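You operate a simulated robot arm through the tools that you are given. There is no shell and no other tool.

The job below is to be done with a simulated two-armed robot. You get a single attempt, and the scene is never put back.

Task
Seal the bag on the sealer tray at its number, then switch off.
Fine: leave the tray pulled out.

Only the result counts: the job must be done as asked and must still hold three seconds after the hand-in. Knocking over, shifting, dropping, spilling or breaking anything else fails it. A push-on lid holds only when it is set on centred and level and pressed home; a screw cap is set on level and turned clockwise until tight.

Robot
Two 7-joint arms with two-finger grippers on one trunk that stands fixed in place. Base frame: the origin is at the foot of the trunk, x ahead of it, y to its left, z up; the work surface is at about z = 900. Readings come in mm, degrees, newtons and seconds.
The left shoulder is at [60, 123, 1020], the right one opposite. With the tool pointing down near the work surface each hand reaches from about 360 to 800 mm from the base axis, measured 20 degrees to its own side. Payload 1.47 kg a hand.
The tool frame of a hand sits at the grasp point between the pads (the TCP): z along the fingers, y along the line on which they close. The tips reach 16 mm beyond it. The gripper opens to 87 mm; its body begins 55 mm behind the TCP.
Orientation is told as [roll, pitch, yaw] about the base's x, y, z axes, in that order, counted from this pose: with the fingers straight down and closing along the base's y, the tool's x points along the base's -x, its y along +y and its z along -z.

Tools
- The arms move only by the tool nudge_tool. It takes "left_motion", "right_motion" or both (then of equal length, played together; a hand with none holds still); each is a list of rows, each a list of 2 entries, a list of its own where there are three numbers: the shift along the tool's x, y, z in mm, then the turn, a rotation vector about the tool's x, y, z in degrees. In form: [[[x, y, z], [wx, wy, wz]], ...]. A call has 1 to 20 rows; each row shifts and turns the commanded pose from where the row before left it, along the tool's axes as they then stand. "left_gripper" and "right_gripper" are, for a hand that has rows, the finger opening in mm, from 0 to 87, set as the call begins (left out, the last holds). A row lasts 0.2 s, in which the tool goes at most 50 mm and 8.6 degrees; a call with a longer step from one row to the next is refused whole, and so is a gripper value outside its range. A pose out of reach is approached as far as the arm can. The call stops where the force on the tool passes 40 N (or 10 N more than at its start, if that is more) or the arm is blocked; 0.2 s more then pass. Each finger travels about 153 mm/s and halts on what it meets, pressing with about 28 N; the grip force reading is that of the motor and also rises with nothing between the fingers. The clock runs only during rows and for 0.2 s after the last one: add rows that do not move to give the fingers time. It gives the time, the measured TCP pose, the force on the tool (base axes), the opening and the grip force at its end, in the units of the frame above (readings bear some noise), with the torque about the TCP (base axes, N m) and any sound that the robot's microphone picked up, and new pictures: "pictures" is both (left out), scene, wrist or none (wrist: the cameras of the hands that moved).
- Cameras (640 x 400 px; columns grow to the right, rows downward): "scene" is now at [93.4, 19.6, 1589.7]; the picture's right is [0.23, -0.97, 0.00], its down [-0.60, -0.14, -0.79] and it looks along [0.77, 0.18, -0.61] (base axes); focal length 325 px, centre (320, 200). "left" rides on the left gripper at [73, -12, -90] in its tool frame; the picture's right is [0.16, 0.99, 0.00], its down [-0.72, 0.12, -0.68] and it looks along [-0.67, 0.11, 0.73] (tool axes); focal length 247 px, centre (320, 200). "right" rides on the right gripper at [73, 12, -90] in its tool frame; the picture's right is [-0.16, 0.99, 0.00], its down [-0.72, -0.12, -0.68] and it looks along [-0.67, -0.11, 0.73] (tool axes); focal length 247 px, centre (320, 200). There is no depth. A picture from a camera that has moved, and an enlarged one, comes with that camera's place and axes in the base frame and with its lens.
- slide_trunk(by): moves the trunk up (or, below 0, down) by that many mm; the arms and the scene camera ride with it, the base frame stays. It gives what a move gives, with no picture.
- head_to(pan, tilt): turns the head with the scene camera to pan (to the left, within 120 degrees either way) and tilt (down, from -29 to 69), counted from straight ahead of the robot. It gives what a move gives, and a new picture of the scene camera.
- zoom(camera, box): a new picture of the part [left, top, right, bottom] of that camera's present view, enlarged. It takes no simulated time.
- finish_job(): hands the job in; it is judged then, once.

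Nothing tells you positions but the pictures and the camera data. Unless the task says otherwise, let go and move clear before handing in.

The tools are called after "Emit:" as a command line: name --argument value ..., lists and objects as JSON in quotes. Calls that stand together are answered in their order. nudge_tool: Moves the arms, as the interface text tells. Its arguments: {"type":"object","properties":{"left_motion":{"type":"array"},"left_gripper":{"type":"number"},"right_motion":{"type":"array"},"right_gripper":{"type":"number"},"pictures":{"type":"string","enum":["both","scene","wrist","none"]}},"required":[]} The other tools are called the same way: slide_trunk (by) moves the trunk up or down; head_to (pan, tilt) turns the head that bears the scene camera; zoom (camera, box) takes an enlarged picture of a part of a camera's view; finish_job () hands the job in.

At the start:

```text
t: 0.0
left_ee_pos: [559.3, 327.0, 1268.6]
left_orientation: [0.0, 0.0, 0.0]
left_wrist_force: [-0.5, -0.3, 0.0]
left_ft_torque: [0.01, -0.02, 0.02]
left_grip_width: 86.7
left_finger_force: 0.1
right_ee_pos: [451.4, -111.8, 1303.0]
right_orientation: [0.1, 0.0, 0.0]
right_wrist_force: [1.5, 0.1, -0.7]
right_ft_torque: [0.01, 0.01, -0.01]
right_grip_width: 87.0
right_finger_force: 0.1
trunk travel left (down, up): [-175.0, 55.0]
head pan, tilt (commanded): [13.2, 37.9]
```

scene: 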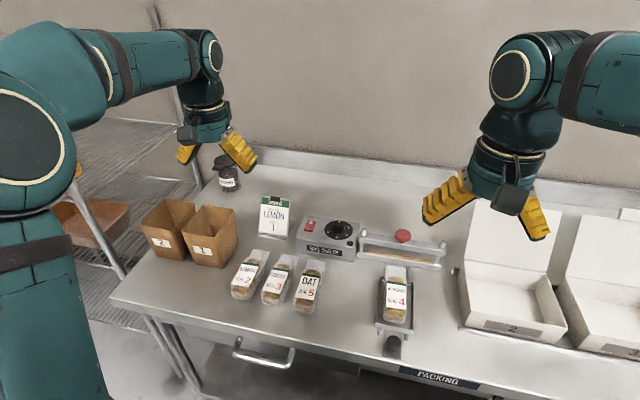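
right: 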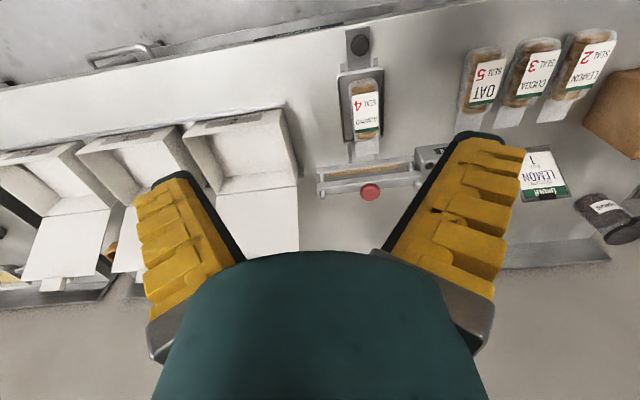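
left: 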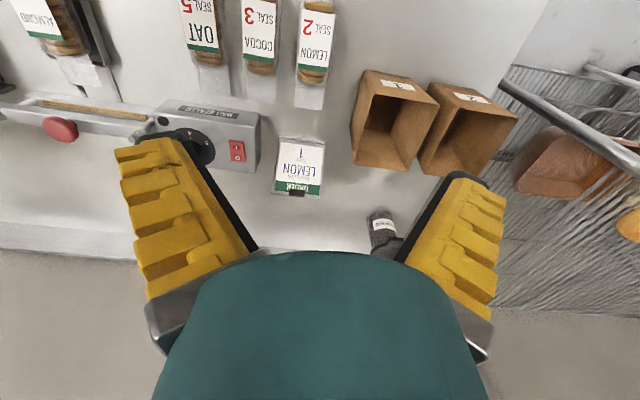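

I see a bag sealer with a dial, a switch and a sealing arm, and a tray with the bag labelled "SEAL 4" in front of it. I'll zoom in on the details first.

Emit:
zoom --camera "scene" --box '[280, 200, 460, 312]'

Emit:
zoom --camera "scene" --box '[350, 250, 450, 360]'

Emit:
zoom --camera "left" --box '[0, 60, 280, 235]'

Emit:
zoom --camera "right" --box '[300, 20, 460, 220]'

```text
3.56 times, centred on (370, 256) of scene
camera zoom: at [93.4, 19.6, 1589.7], right [0.23, -0.97, 0.0], down [-0.6, -0.14, -0.79], along [0.77, 0.18, -0.61], focal length 1156 px, centre (142, 1)
```

zoom: 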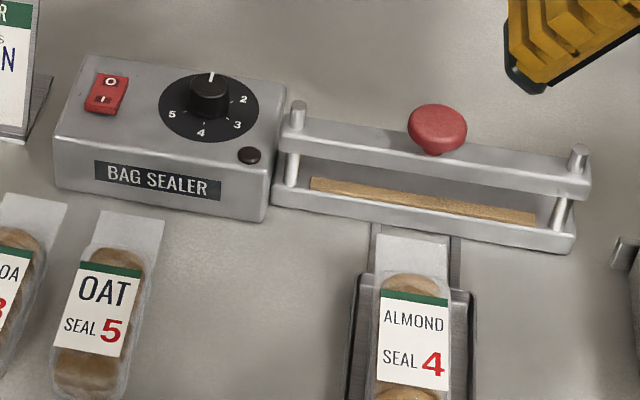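

```text
3.64 times, centred on (400, 305) of scene
camera zoom: at [93.4, 19.6, 1589.7], right [0.23, -0.97, 0.0], down [-0.6, -0.14, -0.79], along [0.77, 0.18, -0.61], focal length 1182 px, centre (29, -182)
```

zoom: 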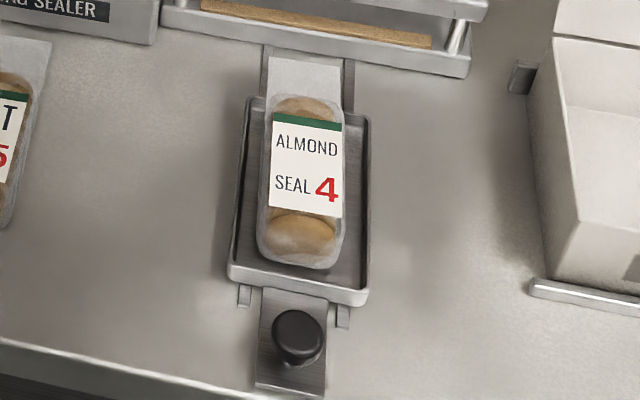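

```text
2.29 times, centred on (140, 148) of left
camera zoom: at [486.7, 315.5, 1359.0], right [-0.16, 0.99, 0.0], down [0.72, 0.12, 0.68], along [0.67, 0.11, -0.73], focal length 564 px, centre (731, 320)
```

zoom: 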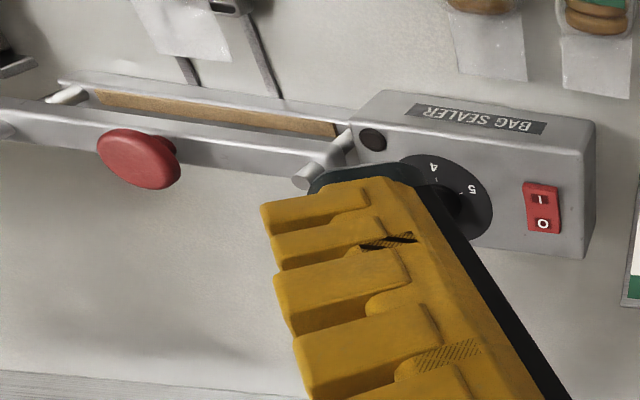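

```text
2.00 times, centred on (380, 120) of right
camera zoom: at [379.2, -98.6, 1391.9], right [0.16, 0.99, 0.0], down [0.72, -0.12, 0.68], along [0.67, -0.11, -0.73], focal length 494 px, centre (200, 360)
```

zoom: 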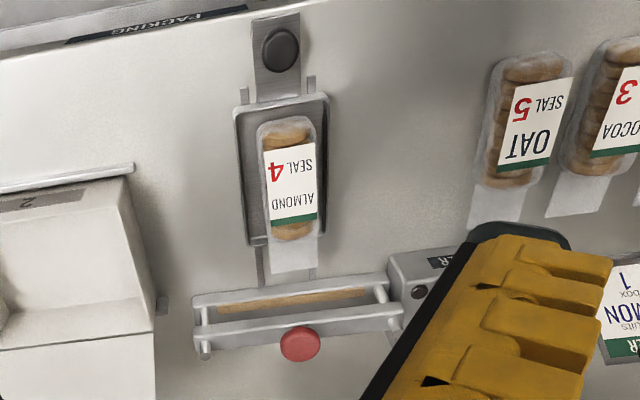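

The sealer has a rocker switch (O far side, I near side), a dial, a lamp and a press bar with a red knob. I'll zoom in tighter to read each part before moving.

Emit:
zoom --camera "scene" --box '[300, 212, 364, 252]'

Emit:
zoom --camera "scene" --box '[350, 220, 450, 282]'

Emit:
zoom --camera "scene" --box '[360, 300, 430, 370]'

```text
10.00 times, centred on (332, 232) of scene
camera zoom: at [93.4, 19.6, 1589.7], right [0.23, -0.97, 0.0], down [-0.6, -0.14, -0.79], along [0.77, 0.18, -0.61], focal length 3252 px, centre (200, -120)
```

zoom: 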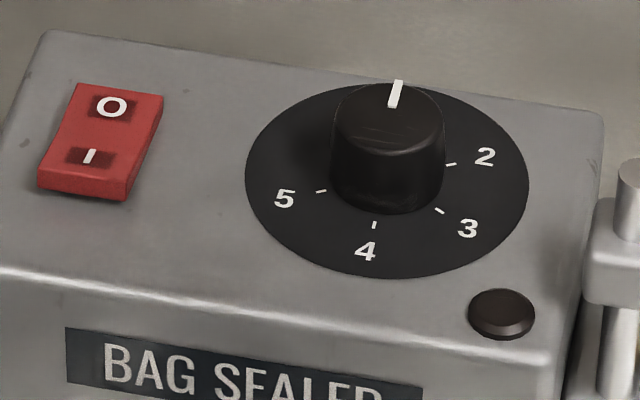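

```text
6.40 times, centred on (400, 251) of scene
camera zoom: at [93.4, 19.6, 1589.7], right [0.23, -0.97, 0.0], down [-0.6, -0.14, -0.79], along [0.77, 0.18, -0.61], focal length 2081 px, centre (-192, -126)
```

zoom: 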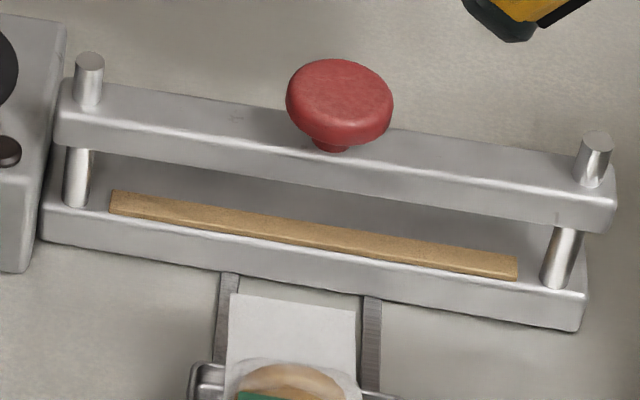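

```text
5.71 times, centred on (395, 335) of scene
camera zoom: at [93.4, 19.6, 1589.7], right [0.23, -0.97, 0.0], down [-0.6, -0.14, -0.79], along [0.77, 0.18, -0.61], focal length 1858 px, centre (-109, -571)
```

zoom: 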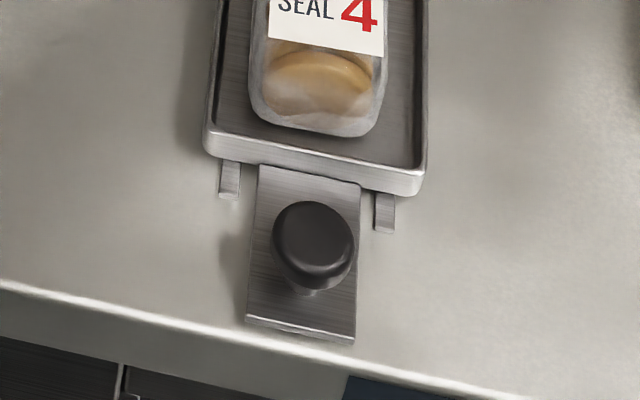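

The dial sits near [757, 121], its pointer is at 1 (far side) and 4 faces the robot, so it needs a clockwise half turn. The switch is off. The bag's mouth is about 40 mm short of the sealing strip, so the tray must be pushed in. I'll bring the left hand above the dial and take a closer look.

Emit:
nudge_tool --left_motion '[[[-17, -26, 16], [0, 0, 0]], [[-17, -26, 16], [0, 0, 0]], [[-17, -26, 16], [0, 0, 0]], [[-17, -26, 16], [0, 0, 0]], [[-17, -26, 16], [0, 0, 0]], [[-17, -26, 16], [0, 0, 0]], [[-17, -26, 16], [0, 0, 0]], [[-17, -24, 16], [0, 0, 0]]]' --left_gripper 60

```text
t: 1.8
left_ee_pos: [697.9, 121.1, 1141.1]
left_orientation: [0.0, -0.1, 0.0]
left_wrist_force: [1.3, -0.3, 0.1]
left_ft_torque: [0.0, -0.04, 0.0]
left_grip_width: 64.7
left_finger_force: 3.0
right_ee_pos: [451.8, -112.0, 1302.5]
right_orientation: [0.0, -0.1, 0.0]
right_wrist_force: [0.2, 0.0, -0.8]
right_ft_torque: [-0.04, -0.01, 0.0]
right_grip_width: 87.2
right_finger_force: 0.0
trunk travel left (down, up): [-175.0, 55.0]
head pan, tilt (commanded): [13.2, 37.9]
camera scene: at [94.4, 19.0, 1589.6], right [0.23, -0.97, 0.0], down [-0.6, -0.14, -0.79], along [0.77, 0.18, -0.61], focal length 325 px, centre (320, 200)
camera left: at [623.7, 110.3, 1230.6], right [-0.16, 0.99, 0.0], down [0.72, 0.12, 0.68], along [0.67, 0.11, -0.73], focal length 247 px, centre (320, 200)
```

scene: 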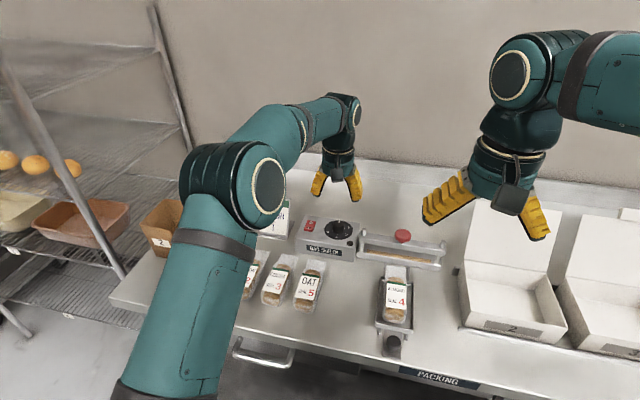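
left: 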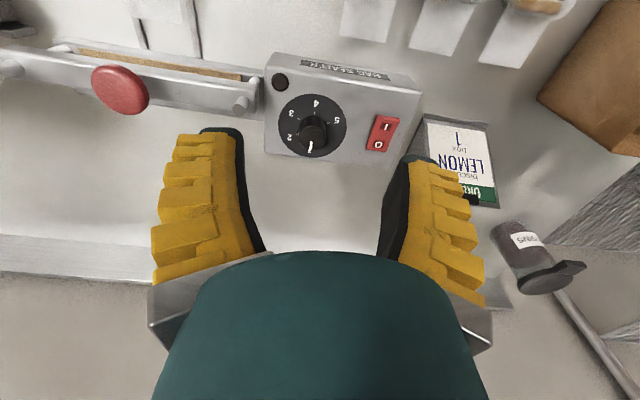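

The left hand is clear above the sealer. I'll zoom its wrist camera in on the controls and the bar to fix their positions.

Emit:
zoom --camera "left" --box '[250, 40, 430, 170]'

Emit:
zoom --camera "left" --box '[0, 20, 280, 140]'

```text
3.08 times, centred on (340, 105) of left
camera zoom: at [623.7, 110.3, 1230.6], right [-0.16, 0.99, 0.0], down [0.72, 0.12, 0.68], along [0.67, 0.11, -0.73], focal length 760 px, centre (258, 492)
```

zoom: 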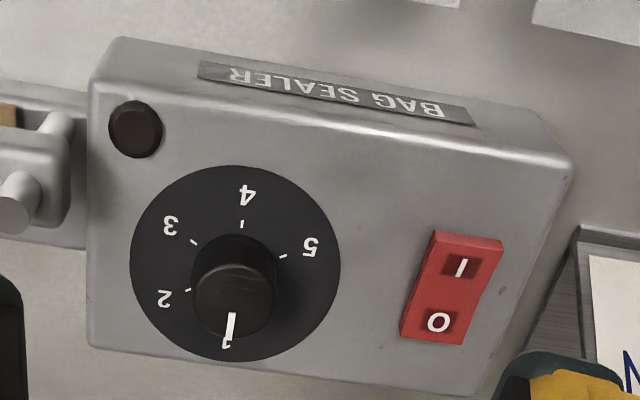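

```text
2.29 times, centred on (140, 80) of left
camera zoom: at [623.7, 110.3, 1230.6], right [-0.16, 0.99, 0.0], down [0.72, 0.12, 0.68], along [0.67, 0.11, -0.73], focal length 564 px, centre (731, 474)
```

zoom: 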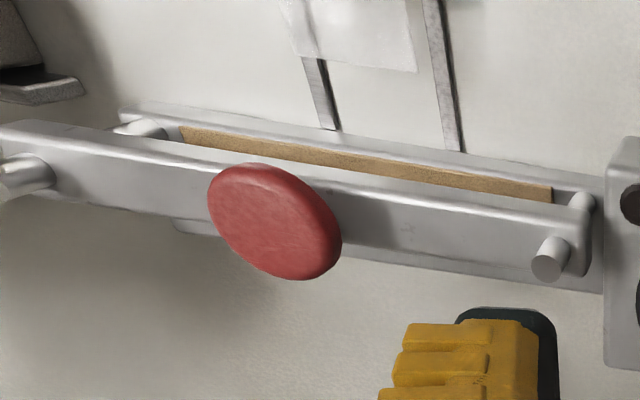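

The pointer is at 1 and the dial axis works out to about [756, 122] with the knob top at z≈989. I'll move over it and pre-turn the hand counter-clockwise so that one grasp covers the half turn.

Emit:
nudge_tool --left_motion '[[[-20, 0, 20], [0, 0, 0]], [[-20, 0, 20], [0, 0, 0]], [[-18, 1, 20], [0, 0, 0]], [[0, 0, 15], [0, 0, -8]], [[0, 0, 0], [0, 0, -8.2]], [[0, 0, 0], [0, 0, -8.2]], [[0, 0, 0], [0, 0, -8.2]], [[0, 0, 0], [0, 0, -8.2]], [[0, 0, 0], [0, 0, -8.2]], [[0, 0, 0], [0, 0, -8.2]], [[0, 0, 0], [0, 0, -8.2]], [[0, 0, 0], [0, 0, -8.2]], [[0, 0, 0], [0, 0, -8.2]], [[0, 0, 0], [0, 0, -8.2]], [[0, 0, 0], [0, 0, 0]]]' --left_gripper 60

```text
t: 5.0
left_ee_pos: [753.5, 122.3, 1065.2]
left_orientation: [0.1, -0.1, 90.2]
left_wrist_force: [-1.2, -0.5, 0.0]
left_ft_torque: [-0.03, 0.01, -0.02]
left_grip_width: 64.5
left_finger_force: 2.8
right_ee_pos: [451.7, -110.2, 1304.0]
right_orientation: [0.0, 0.0, 0.0]
right_wrist_force: [-0.3, 0.0, -0.7]
right_ft_torque: [0.03, 0.02, 0.02]
right_grip_width: 86.9
right_finger_force: 0.1
trunk travel left (down, up): [-175.0, 55.0]
head pan, tilt (commanded): [13.2, 37.9]
camera scene: at [93.4, 19.6, 1589.7], right [0.23, -0.97, 0.0], down [-0.6, -0.14, -0.79], along [0.77, 0.18, -0.61], focal length 325 px, centre (320, 200)
camera left: at [765.4, 49.6, 1155.7], right [-0.99, -0.16, 0.0], down [-0.12, 0.72, 0.68], along [-0.11, 0.67, -0.73], focal length 247 px, centre (320, 200)
```

scene: 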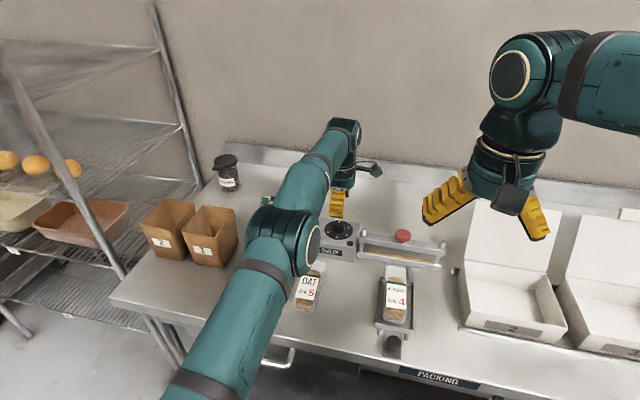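
left: 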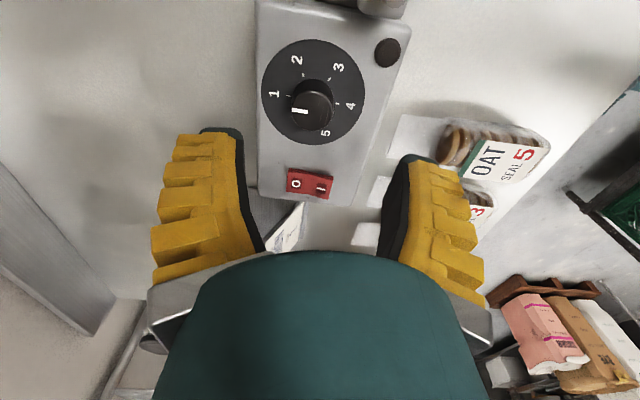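

The hand reached yaw 90 without trouble. I'll zoom in to check how well it is centred over the dial knob.

Emit:
zoom --camera "left" --box '[250, 20, 410, 150]'

Emit:
zoom --camera "scene" --box '[290, 180, 390, 260]'

```text
3.08 times, centred on (330, 85) of left
camera zoom: at [765.4, 49.6, 1155.7], right [-0.99, -0.16, 0.0], down [-0.12, 0.72, 0.68], along [-0.11, 0.67, -0.73], focal length 760 px, centre (289, 554)
```

zoom: 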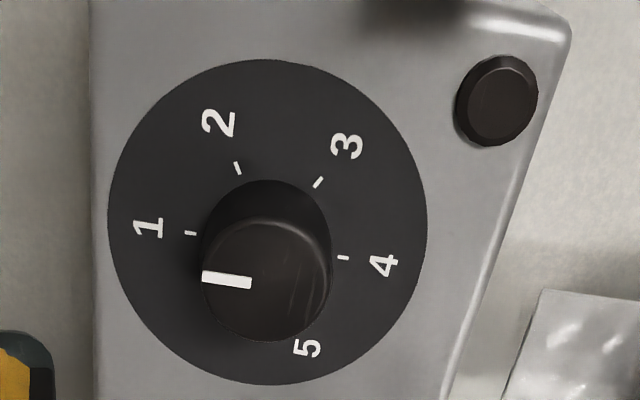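

```text
5.00 times, centred on (340, 220) of scene
camera zoom: at [93.4, 19.6, 1589.7], right [0.23, -0.97, 0.0], down [-0.6, -0.14, -0.79], along [0.77, 0.18, -0.61], focal length 1626 px, centre (220, 100)
```

zoom: 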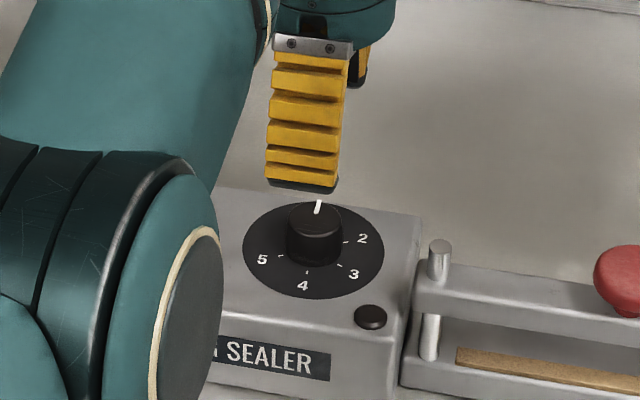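

The knob top is at roughly [759, 122.5, 986], about 5 mm further in x than the hand. I'll correct that and come down until the tips are just above the knob.

Emit:
nudge_tool --left_motion '[[[0, -5, 20], [0, 0, 0]], [[0, 0, 20], [0, 0, 0]], [[0, 0, 18], [0, 0, 0]], [[0, 0, 0], [0, 0, 0]], [[0, 0, 0], [0, 0, 0]]]' --left_gripper 55

Emit:
zoom --camera "scene" --box '[300, 190, 380, 250]'

Emit:
zoom --camera "left" --box '[200, 20, 440, 170]'

```text
t: 6.2
left_ee_pos: [760.2, 120.9, 1007.5]
left_orientation: [0.0, 0.0, 90.0]
left_wrist_force: [0.0, -0.2, -0.7]
left_ft_torque: [0.02, 0.0, 0.02]
left_grip_width: 59.8
left_finger_force: 3.8
right_ee_pos: [451.1, -110.4, 1303.5]
right_orientation: [-0.1, 0.0, 0.1]
right_wrist_force: [-0.6, 0.1, -0.1]
right_ft_torque: [-0.04, 0.03, 0.0]
right_grip_width: 87.2
right_finger_force: 0.0
trunk travel left (down, up): [-175.0, 55.0]
head pan, tilt (commanded): [13.2, 37.9]
camera scene: at [93.7, 19.6, 1589.6], right [0.23, -0.97, 0.0], down [-0.6, -0.14, -0.79], along [0.77, 0.18, -0.61], focal length 325 px, centre (320, 200)
camera left: at [770.7, 49.4, 1098.2], right [-0.99, -0.16, 0.0], down [-0.12, 0.72, 0.68], along [-0.11, 0.67, -0.73], focal length 247 px, centre (320, 200)
```

scene: 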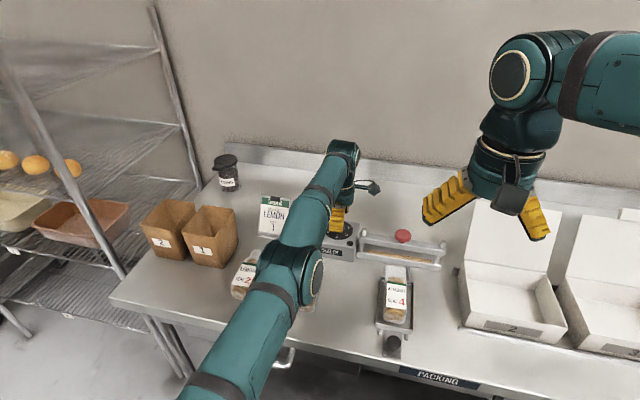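
left: 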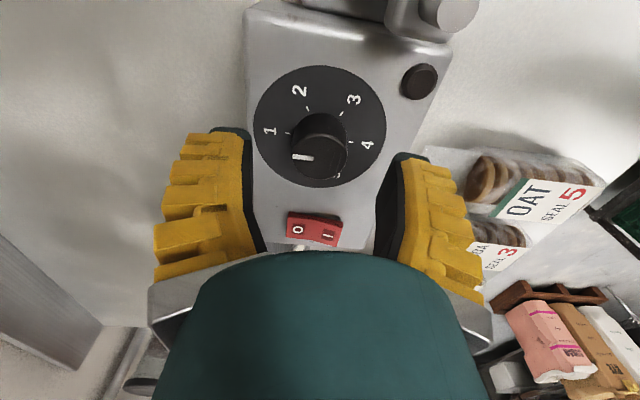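

```text
6.67 times, centred on (340, 220) of scene
camera zoom: at [93.7, 19.6, 1589.6], right [0.23, -0.97, 0.0], down [-0.6, -0.14, -0.79], along [0.77, 0.18, -0.61], focal length 2168 px, centre (187, 67)
```

zoom: 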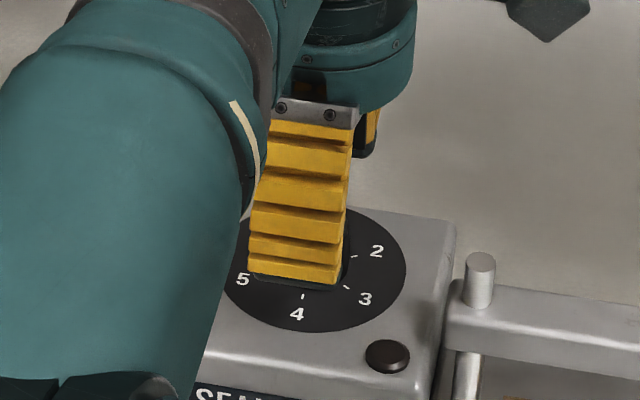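

```text
2.67 times, centred on (320, 95) of left
camera zoom: at [770.7, 49.4, 1098.2], right [-0.99, -0.16, 0.0], down [-0.12, 0.72, 0.68], along [-0.11, 0.67, -0.73], focal length 659 px, centre (320, 480)
```

zoom: 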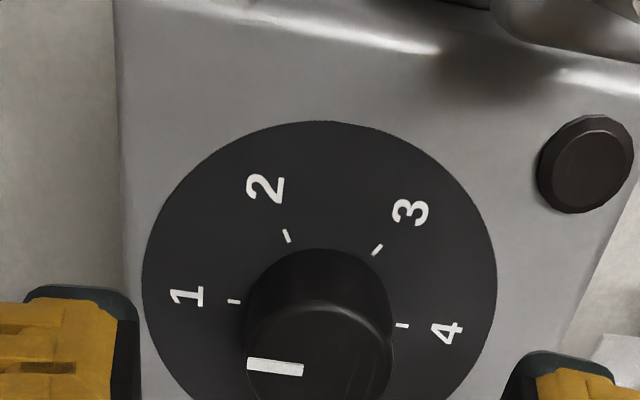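

In x the knob is now centred between the fingers. I'll check the other direction with one more zoom.

Emit:
zoom --camera "left" --box '[240, 90, 400, 200]'

```text
3.64 times, centred on (320, 145) of left
camera zoom: at [770.7, 49.4, 1098.2], right [-0.99, -0.16, 0.0], down [-0.12, 0.72, 0.68], along [-0.11, 0.67, -0.73], focal length 898 px, centre (320, 400)
```

zoom: 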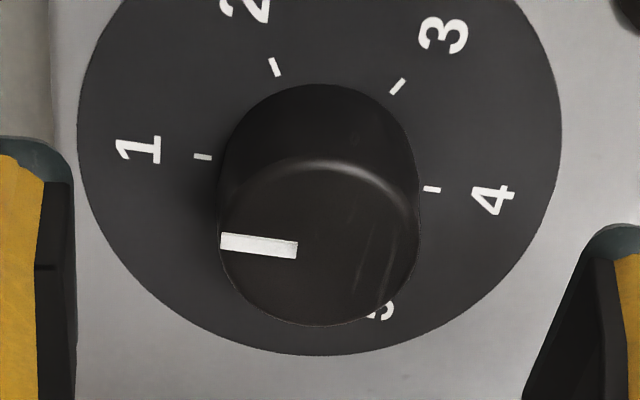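

The hand is centred over the knob within about a millimetre. I'll go down to z≈980 and close on it.

Emit:
nudge_tool --left_motion '[[[0, 0, 9], [0, 0, 0]], [[0, 0, 9], [0, 0, 0]], [[0, 0, 9], [0, 0, 0]], [[0, 0, 0], [0, 0, 0]]]' --left_gripper 55 --pictures "none"

Emit:
nudge_tool --left_motion '[[[0, 0, 0], [0, 0, 0]], [[0, 0, 0], [0, 0, 0]], [[0, 0, 0], [0, 0, 0]], [[0, 0, 0], [0, 0, 0]]]' --left_gripper 20 --pictures "both"

```text
t: 7.2
left_ee_pos: [760.2, 120.8, 980.9]
left_orientation: [0.0, 0.0, 90.1]
left_wrist_force: [-0.1, 1.0, 0.8]
left_ft_torque: [0.01, 0.0, 0.0]
left_grip_width: 59.9
left_finger_force: 3.3
right_ee_pos: [451.8, -110.6, 1303.5]
right_orientation: [-0.1, 0.0, 0.1]
right_wrist_force: [0.0, -0.1, -0.3]
right_ft_torque: [0.0, 0.0, -0.03]
right_grip_width: 87.3
right_finger_force: 0.0
trunk travel left (down, up): [-175.0, 55.0]
head pan, tilt (commanded): [13.2, 37.9]
```

```text
t: 8.2
left_ee_pos: [760.6, 122.2, 983.1]
left_orientation: [-0.1, 0.1, 90.1]
left_wrist_force: [2.7, 3.8, 4.3]
left_ft_torque: [0.35, 0.01, 0.03]
left_grip_width: 22.4
left_finger_force: 30.1
right_ee_pos: [453.0, -110.6, 1304.2]
right_orientation: [0.0, 0.1, 0.1]
right_wrist_force: [-0.1, -1.1, -0.6]
right_ft_torque: [-0.02, -0.01, 0.0]
right_grip_width: 86.8
right_finger_force: 0.0
trunk travel left (down, up): [-175.0, 55.0]
head pan, tilt (commanded): [13.2, 37.9]
camera scene: at [93.2, 19.9, 1589.7], right [0.23, -0.97, 0.0], down [-0.6, -0.14, -0.79], along [0.77, 0.18, -0.61], focal length 325 px, centre (320, 200)
camera left: at [770.5, 49.9, 1073.2], right [-0.99, -0.16, 0.0], down [-0.12, 0.72, 0.68], along [-0.11, 0.67, -0.73], focal length 247 px, centre (320, 200)
```

scene: 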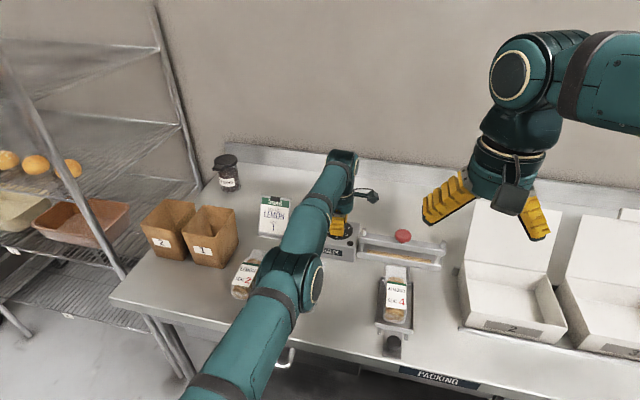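
left: 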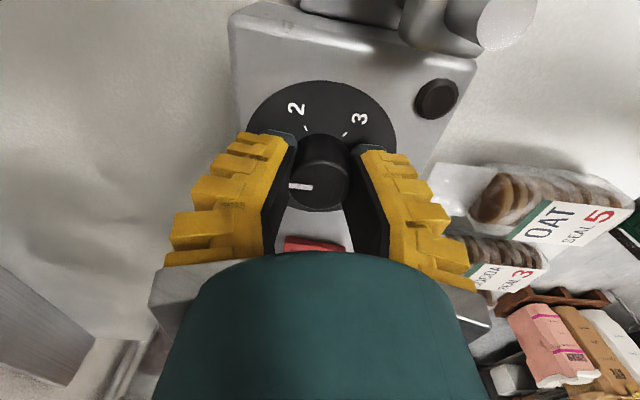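

The fingers closed on the knob, though the width reading of 22 is smaller than I expected. I'll check the grip closely before turning.

Emit:
zoom --camera "left" --box '[230, 80, 410, 230]'

Emit:
zoom --camera "scene" --box '[310, 200, 370, 250]'

```text
2.67 times, centred on (320, 155) of left
camera zoom: at [770.5, 49.9, 1073.2], right [-0.99, -0.16, 0.0], down [-0.12, 0.72, 0.68], along [-0.11, 0.67, -0.73], focal length 659 px, centre (320, 320)
```

zoom: 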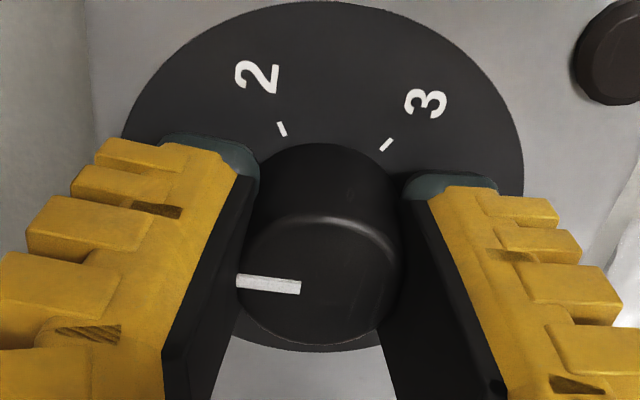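

```text
8.00 times, centred on (340, 225) of scene
camera zoom: at [93.2, 19.9, 1589.7], right [0.23, -0.97, 0.0], down [-0.6, -0.14, -0.79], along [0.77, 0.18, -0.61], focal length 2601 px, centre (160, 0)
```

zoom: 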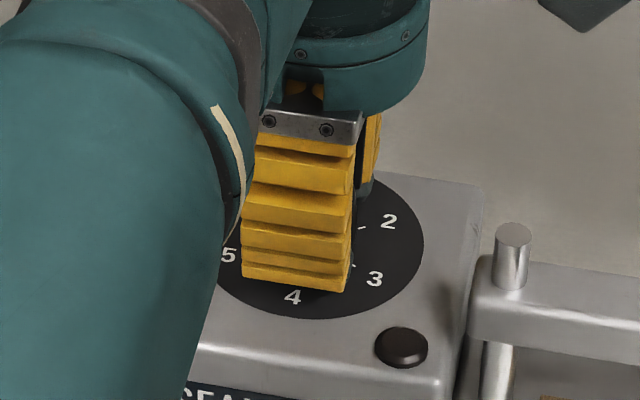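

The grip looks sound, with the pads on both sides of the knob. I'll turn clockwise by a first 32° to see whether the dial follows.

Emit:
nudge_tool --left_motion '[[[0, 0, 0], [0, 0, 8]], [[0, 0, 0], [0, 0, 8]], [[0, 0, 0], [0, 0, 8]], [[0, 0, 0], [0, 0, 8]], [[0, 0, 0], [0, 0, 0]]]' --left_gripper 20 --pictures "wrist"

```text
t: 9.4
left_ee_pos: [759.6, 121.3, 982.0]
left_orientation: [-0.1, -0.1, 58.0]
left_wrist_force: [3.0, 7.5, 14.8]
left_ft_torque: [-0.07, 0.06, 0.02]
left_grip_width: 22.0
left_finger_force: 30.0
right_ee_pos: [450.3, -111.7, 1303.9]
right_orientation: [0.1, 0.0, -0.1]
right_wrist_force: [-0.3, -0.6, 0.5]
right_ft_torque: [-0.03, -0.01, 0.01]
right_grip_width: 87.2
right_finger_force: 0.1
trunk travel left (down, up): [-175.0, 55.0]
head pan, tilt (commanded): [13.2, 37.9]
camera left: at [729.7, 54.9, 1073.0], right [-0.92, 0.39, 0.0], down [0.28, 0.68, 0.68], along [0.27, 0.63, -0.73], focal length 247 px, centre (320, 200)
```

left: 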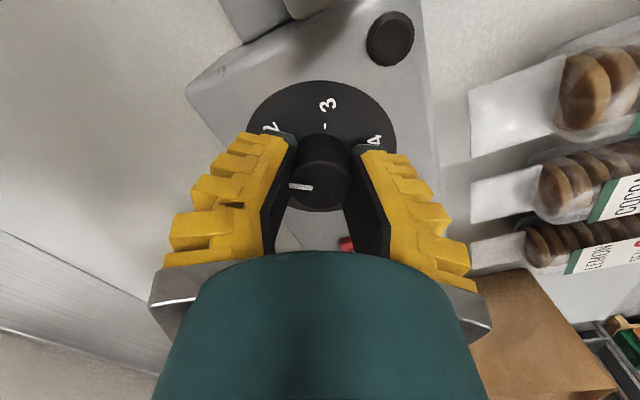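

The dial follows the hand. I'll ease up 1.5 mm to relieve the upward force and continue most of the way round.

Emit:
nudge_tool --left_motion '[[[0, 0, -1.5], [0, 0, 0]], [[0, 0, 0], [0, 0, 8]], [[0, 0, 0], [0, 0, 8]], [[0, 0, 0], [0, 0, 8]], [[0, 0, 0], [0, 0, 8]], [[0, 0, 0], [0, 0, 8]], [[0, 0, 0], [0, 0, 8]], [[0, 0, 0], [0, 0, 8]], [[0, 0, 0], [0, 0, 8]], [[0, 0, 0], [0, 0, 0]]]' --left_gripper 20 --pictures "wrist"

```text
t: 11.6
left_ee_pos: [759.2, 123.0, 981.1]
left_orientation: [-0.1, -0.1, -6.0]
left_wrist_force: [4.9, 9.4, 15.6]
left_ft_torque: [0.06, 0.13, 0.02]
left_grip_width: 21.8
left_finger_force: 29.5
right_ee_pos: [451.0, -111.1, 1304.7]
right_orientation: [0.0, 0.1, 0.2]
right_wrist_force: [-0.1, -0.1, 0.4]
right_ft_torque: [0.01, 0.01, 0.02]
right_grip_width: 87.0
right_finger_force: 0.1
trunk travel left (down, up): [-175.0, 55.0]
head pan, tilt (commanded): [13.2, 37.9]
camera left: at [684.7, 119.3, 1072.9], right [-0.05, 1.0, 0.0], down [0.73, 0.04, 0.68], along [0.68, 0.04, -0.73], focal length 247 px, centre (320, 200)
```

left: 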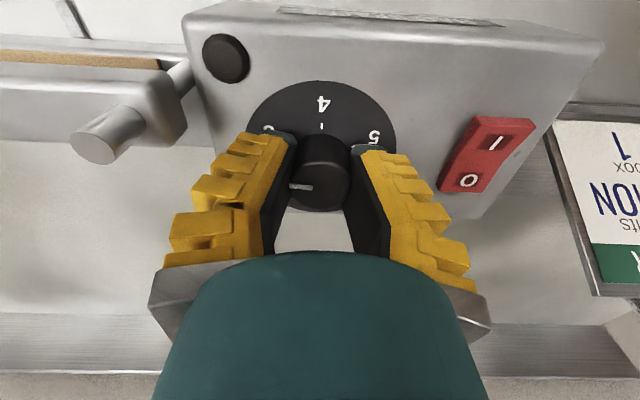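

About 96° done and the pointer moves with the grip. I'll turn the remaining 84° towards 4.

Emit:
nudge_tool --left_motion '[[[0, 0, 0], [0, 0, 8]], [[0, 0, 0], [0, 0, 8]], [[0, 0, 0], [0, 0, 8]], [[0, 0, 0], [0, 0, 8]], [[0, 0, 0], [0, 0, 8]], [[0, 0, 0], [0, 0, 8]], [[0, 0, 0], [0, 0, 8]], [[0, 0, 0], [0, 0, 8]], [[0, 0, 0], [0, 0, 8]], [[0, 0, 0], [0, 0, 8]], [[0, 0, 0], [0, 0, 4]], [[0, 0, 0], [0, 0, 0]]]' --left_gripper 20 --pictures "both"

Emit:
zoom --camera "left" --box '[230, 80, 410, 230]'

Emit:
zoom --camera "scene" --box '[300, 200, 380, 250]'

```text
t: 14.2
left_ee_pos: [760.3, 122.3, 982.8]
left_orientation: [0.1, 0.0, -90.0]
left_wrist_force: [9.0, 11.9, 15.5]
left_ft_torque: [0.1, -0.13, -0.01]
left_grip_width: 22.1
left_finger_force: 29.6
right_ee_pos: [451.0, -109.4, 1303.6]
right_orientation: [0.0, 0.1, 0.1]
right_wrist_force: [0.6, 0.1, -0.7]
right_ft_torque: [-0.02, -0.01, -0.02]
right_grip_width: 87.1
right_finger_force: 0.1
trunk travel left (down, up): [-175.0, 55.0]
head pan, tilt (commanded): [13.2, 37.9]
camera scene: at [92.8, 20.8, 1589.7], right [0.23, -0.97, 0.0], down [-0.6, -0.14, -0.79], along [0.77, 0.18, -0.61], focal length 325 px, centre (320, 200)
camera left: at [747.1, 196.2, 1072.7], right [0.99, 0.16, 0.0], down [0.11, -0.72, 0.68], along [0.11, -0.67, -0.73], focal length 247 px, centre (320, 200)
```

scene: 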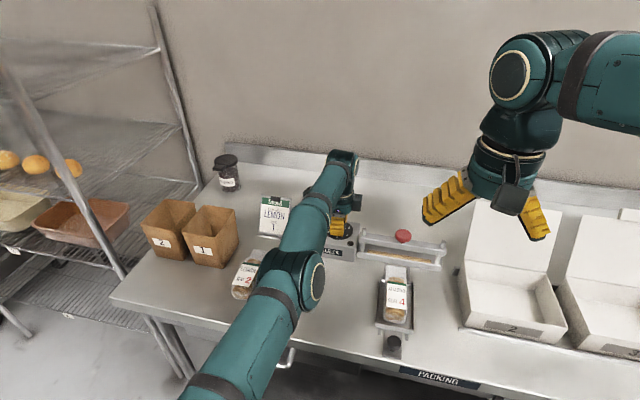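
left: 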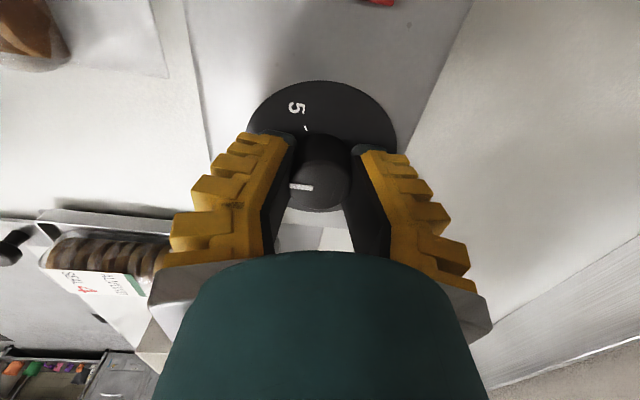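

```text
2.67 times, centred on (320, 155) of left
camera zoom: at [747.1, 196.2, 1072.7], right [0.99, 0.16, 0.0], down [0.11, -0.72, 0.68], along [0.11, -0.67, -0.73], focal length 659 px, centre (320, 320)
```

zoom: 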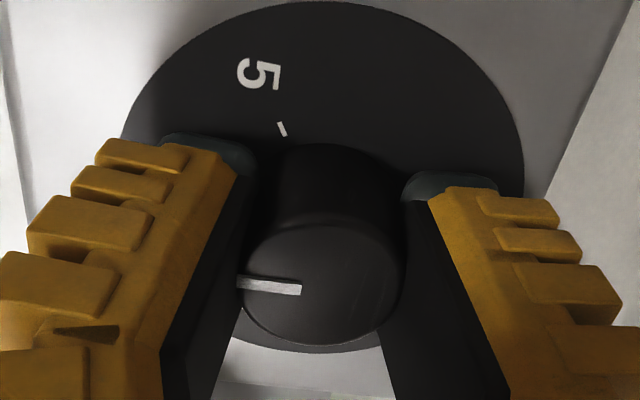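

```text
8.00 times, centred on (340, 225) of scene
camera zoom: at [92.8, 20.8, 1589.7], right [0.23, -0.97, 0.0], down [-0.6, -0.14, -0.79], along [0.77, 0.18, -0.61], focal length 2601 px, centre (160, 0)
```

zoom: 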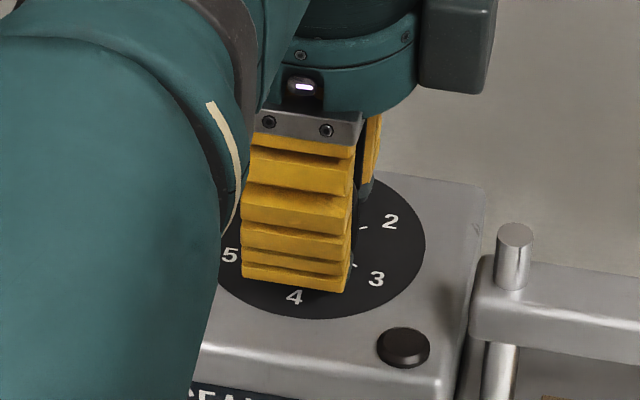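

The knob has turned 180° without slipping, which should put it on 4. I'll open, rise straight up and check the pointer.

Emit:
nudge_tool --left_motion '[[[0, 0, 0], [0, 0, 0]], [[0, 0, 0], [0, 0, 0]], [[0, 0, -10], [0, 0, 0]], [[0, 0, -25], [0, 0, 0]], [[0, 0, -25], [0, 0, 0]], [[0, 0, -25], [0, 0, 0]], [[0, 0, 0], [0, 0, 0]]]' --left_gripper 55 --pictures "both"

Emit:
zoom --camera "left" --box '[220, 0, 420, 180]'

Emit:
zoom --camera "scene" --box '[300, 200, 380, 250]'

```text
t: 15.8
left_ee_pos: [755.4, 121.4, 1066.0]
left_orientation: [0.0, 0.0, -89.9]
left_wrist_force: [1.0, -0.1, 0.3]
left_ft_torque: [0.03, 0.01, -0.02]
left_grip_width: 60.0
left_finger_force: 3.3
right_ee_pos: [452.0, -112.0, 1303.7]
right_orientation: [0.0, 0.1, -0.1]
right_wrist_force: [0.6, 0.6, 0.9]
right_ft_torque: [0.05, 0.01, 0.0]
right_grip_width: 87.1
right_finger_force: 0.0
trunk travel left (down, up): [-175.0, 55.0]
head pan, tilt (commanded): [13.2, 37.9]
camera scene: at [93.5, 19.7, 1589.6], right [0.23, -0.97, 0.0], down [-0.6, -0.14, -0.79], along [0.77, 0.18, -0.61], focal length 325 px, centre (320, 200)
camera left: at [743.9, 195.2, 1157.2], right [0.99, 0.16, 0.0], down [0.12, -0.72, 0.68], along [0.11, -0.67, -0.73], focal length 247 px, centre (320, 200)
```

scene: 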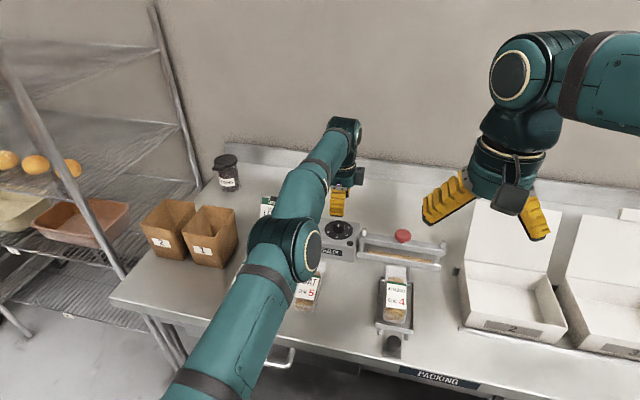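
left: 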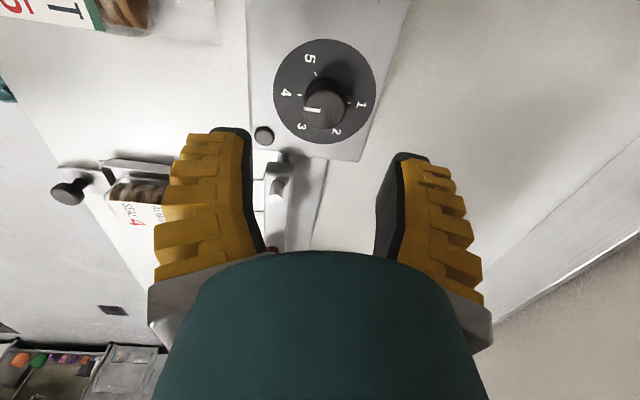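

```text
2.22 times, centred on (320, 90) of left
camera zoom: at [743.9, 195.2, 1157.2], right [0.99, 0.16, 0.0], down [0.12, -0.72, 0.68], along [0.11, -0.67, -0.73], focal length 549 px, centre (320, 444)
```

zoom: 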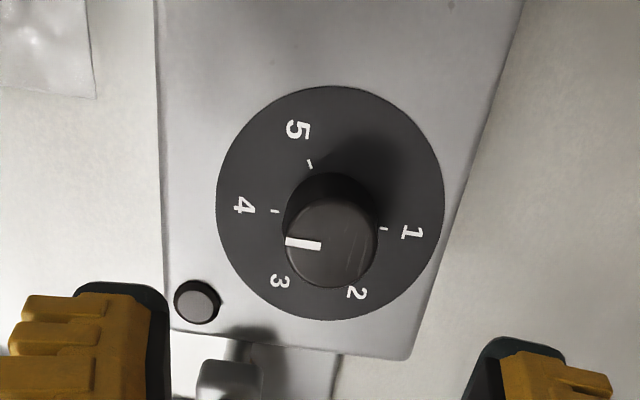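

```text
8.00 times, centred on (340, 225) of scene
camera zoom: at [93.5, 19.7, 1589.6], right [0.23, -0.97, 0.0], down [-0.6, -0.14, -0.79], along [0.77, 0.18, -0.61], focal length 2601 px, centre (160, 0)
```

zoom: 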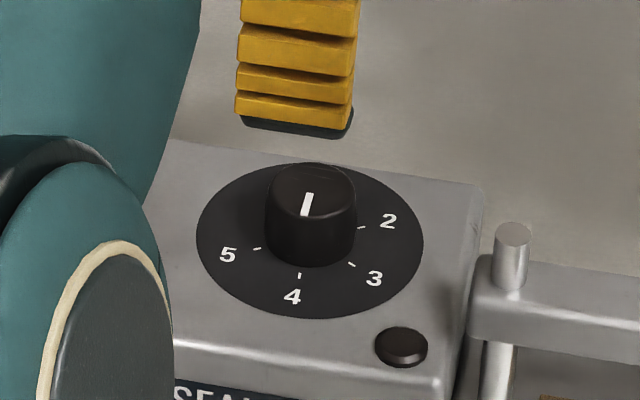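

The pointer sits on 4. Next is the switch, whose "I" end is the raised, near end at about [740, 203]. I'll close the fingers and move above it to see how the tips line up.

Emit:
nudge_tool --left_motion '[[[20, -5, 0], [0, 0, 0]], [[20, -5, 0], [0, 0, 0]], [[20, -5, 5], [0, 0, 0]], [[20, -5, 15], [0, 0, 0]], [[1, 0, 15], [0, 0, 0]], [[0, 0, 0], [0, 0, 0]], [[0, 0, 0], [0, 0, 0]]]' --left_gripper 0 --pictures "both"

Emit:
zoom --camera "left" --box '[220, 40, 420, 220]'

Emit:
zoom --camera "scene" --box '[280, 190, 360, 250]'

```text
t: 17.4
left_ee_pos: [738.8, 202.5, 1030.9]
left_orientation: [0.1, -0.1, -89.9]
left_wrist_force: [-1.0, -0.4, -0.7]
left_ft_torque: [-0.01, 0.02, 0.0]
left_grip_width: 0.0
left_finger_force: 27.2
right_ee_pos: [451.3, -111.4, 1302.7]
right_orientation: [-0.1, 0.0, 0.0]
right_wrist_force: [-0.5, -0.2, 0.2]
right_ft_torque: [-0.02, -0.01, 0.01]
right_grip_width: 86.9
right_finger_force: 0.1
trunk travel left (down, up): [-175.0, 55.0]
head pan, tilt (commanded): [13.2, 37.9]
camera scene: at [93.7, 19.5, 1589.6], right [0.23, -0.97, 0.0], down [-0.6, -0.14, -0.79], along [0.77, 0.18, -0.61], focal length 325 px, centre (320, 200)
camera left: at [726.6, 276.5, 1122.7], right [0.99, 0.16, 0.0], down [0.12, -0.72, 0.68], along [0.11, -0.67, -0.73], focal length 247 px, centre (320, 200)
```

scene: 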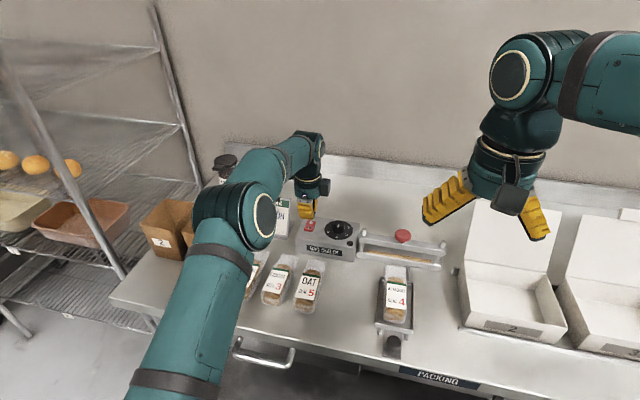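
left: 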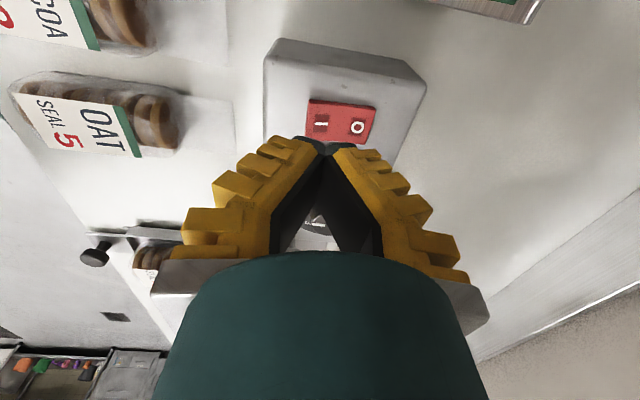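

```text
2.22 times, centred on (320, 130) of left
camera zoom: at [726.6, 276.5, 1122.7], right [0.99, 0.16, 0.0], down [0.12, -0.72, 0.68], along [0.11, -0.67, -0.73], focal length 549 px, centre (320, 356)
```

zoom: 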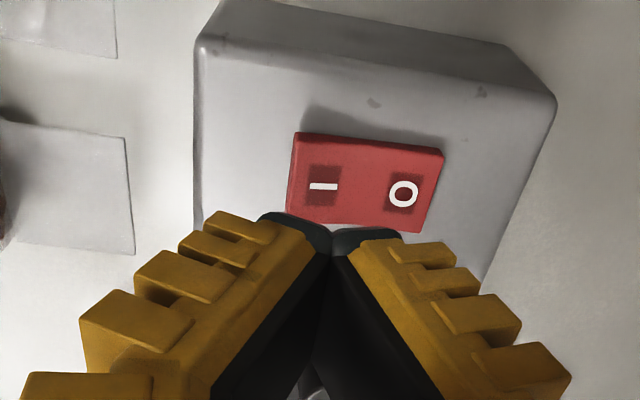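

```text
6.67 times, centred on (320, 220) of scene
camera zoom: at [93.7, 19.5, 1589.6], right [0.23, -0.97, 0.0], down [-0.6, -0.14, -0.79], along [0.77, 0.18, -0.61], focal length 2168 px, centre (320, 67)
```

zoom: 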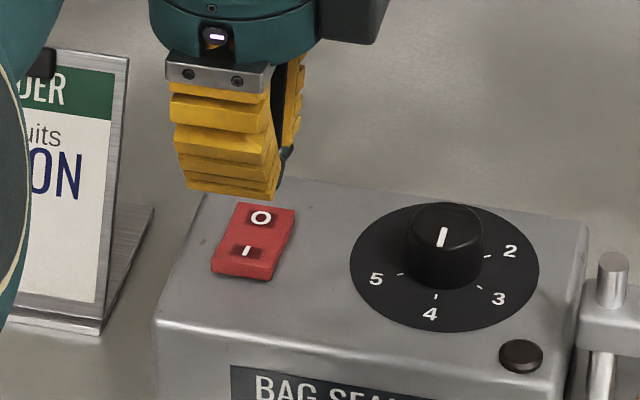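

The closed tips span about 32 mm, too broad for half a rocker. I'll open the fingers to straddle the box front and use only the far finger on the "I" end at x≈737.

Emit:
nudge_tool --left_motion '[[[0, -20, 0], [0, 0, 0]], [[0, -19, 5], [0, 0, 0]], [[0, 0, 10], [0, 0, 0]], [[0, 0, 10], [0, 0, 0]], [[0, 0, 0], [0, 0, 0]], [[0, 0, 0], [0, 0, 0]]]' --left_gripper 55 --pictures "both"

Emit:
zoom --camera "left" --box '[220, 40, 460, 220]'

Emit:
zoom --camera "scene" --box '[280, 190, 360, 250]'

```text
t: 18.8
left_ee_pos: [700.0, 203.1, 1006.4]
left_orientation: [-0.1, 0.1, -89.9]
left_wrist_force: [-0.1, -0.4, 0.0]
left_ft_torque: [0.0, 0.01, -0.01]
left_grip_width: 60.1
left_finger_force: 3.5
right_ee_pos: [451.0, -110.5, 1303.4]
right_orientation: [-0.1, 0.0, 0.1]
right_wrist_force: [0.5, -0.5, 0.4]
right_ft_torque: [-0.01, -0.01, 0.01]
right_grip_width: 86.9
right_finger_force: 0.0
trunk travel left (down, up): [-175.0, 55.0]
head pan, tilt (commanded): [13.2, 37.9]
camera scene: at [93.4, 19.6, 1589.7], right [0.23, -0.97, 0.0], down [-0.6, -0.14, -0.79], along [0.77, 0.18, -0.61], focal length 325 px, centre (320, 200)
camera left: at [687.2, 276.9, 1097.3], right [0.99, 0.16, 0.0], down [0.12, -0.72, 0.68], along [0.11, -0.67, -0.73], focal length 247 px, centre (320, 200)
```

scene: 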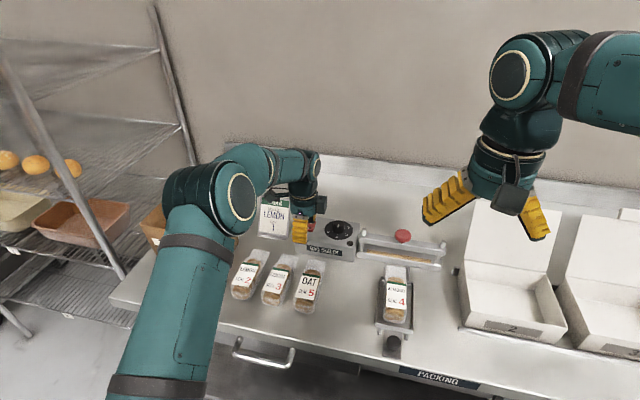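
left: 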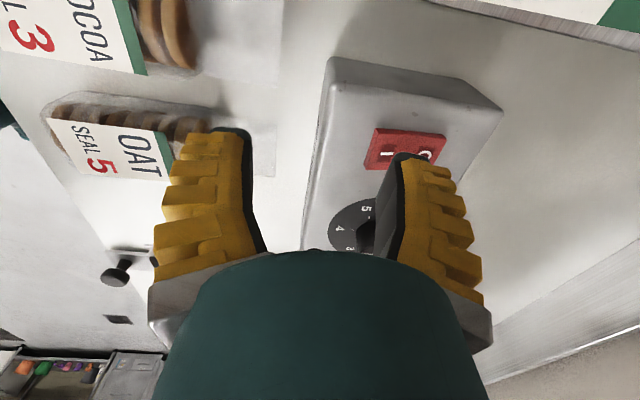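

```text
2.22 times, centred on (340, 130) of left
camera zoom: at [687.2, 276.9, 1097.3], right [0.99, 0.16, 0.0], down [0.12, -0.72, 0.68], along [0.11, -0.67, -0.73], focal length 549 px, centre (276, 356)
```

zoom: 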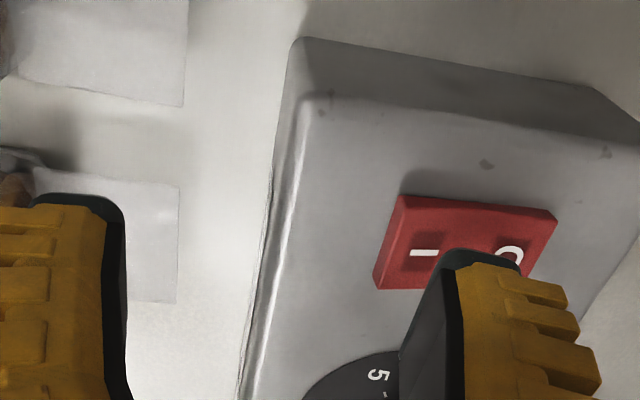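

```text
6.67 times, centred on (320, 220) of scene
camera zoom: at [93.4, 19.6, 1589.7], right [0.23, -0.97, 0.0], down [-0.6, -0.14, -0.79], along [0.77, 0.18, -0.61], focal length 2168 px, centre (320, 67)
```

zoom: 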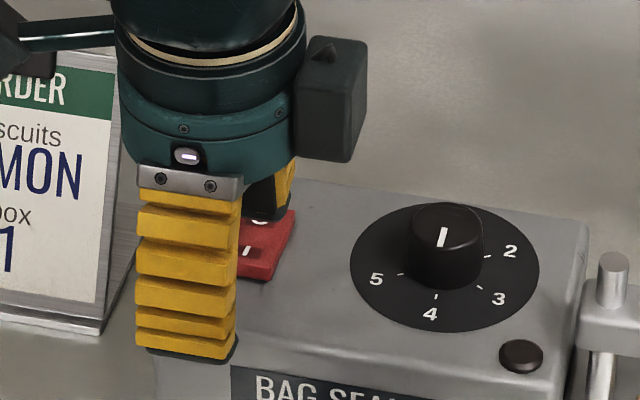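

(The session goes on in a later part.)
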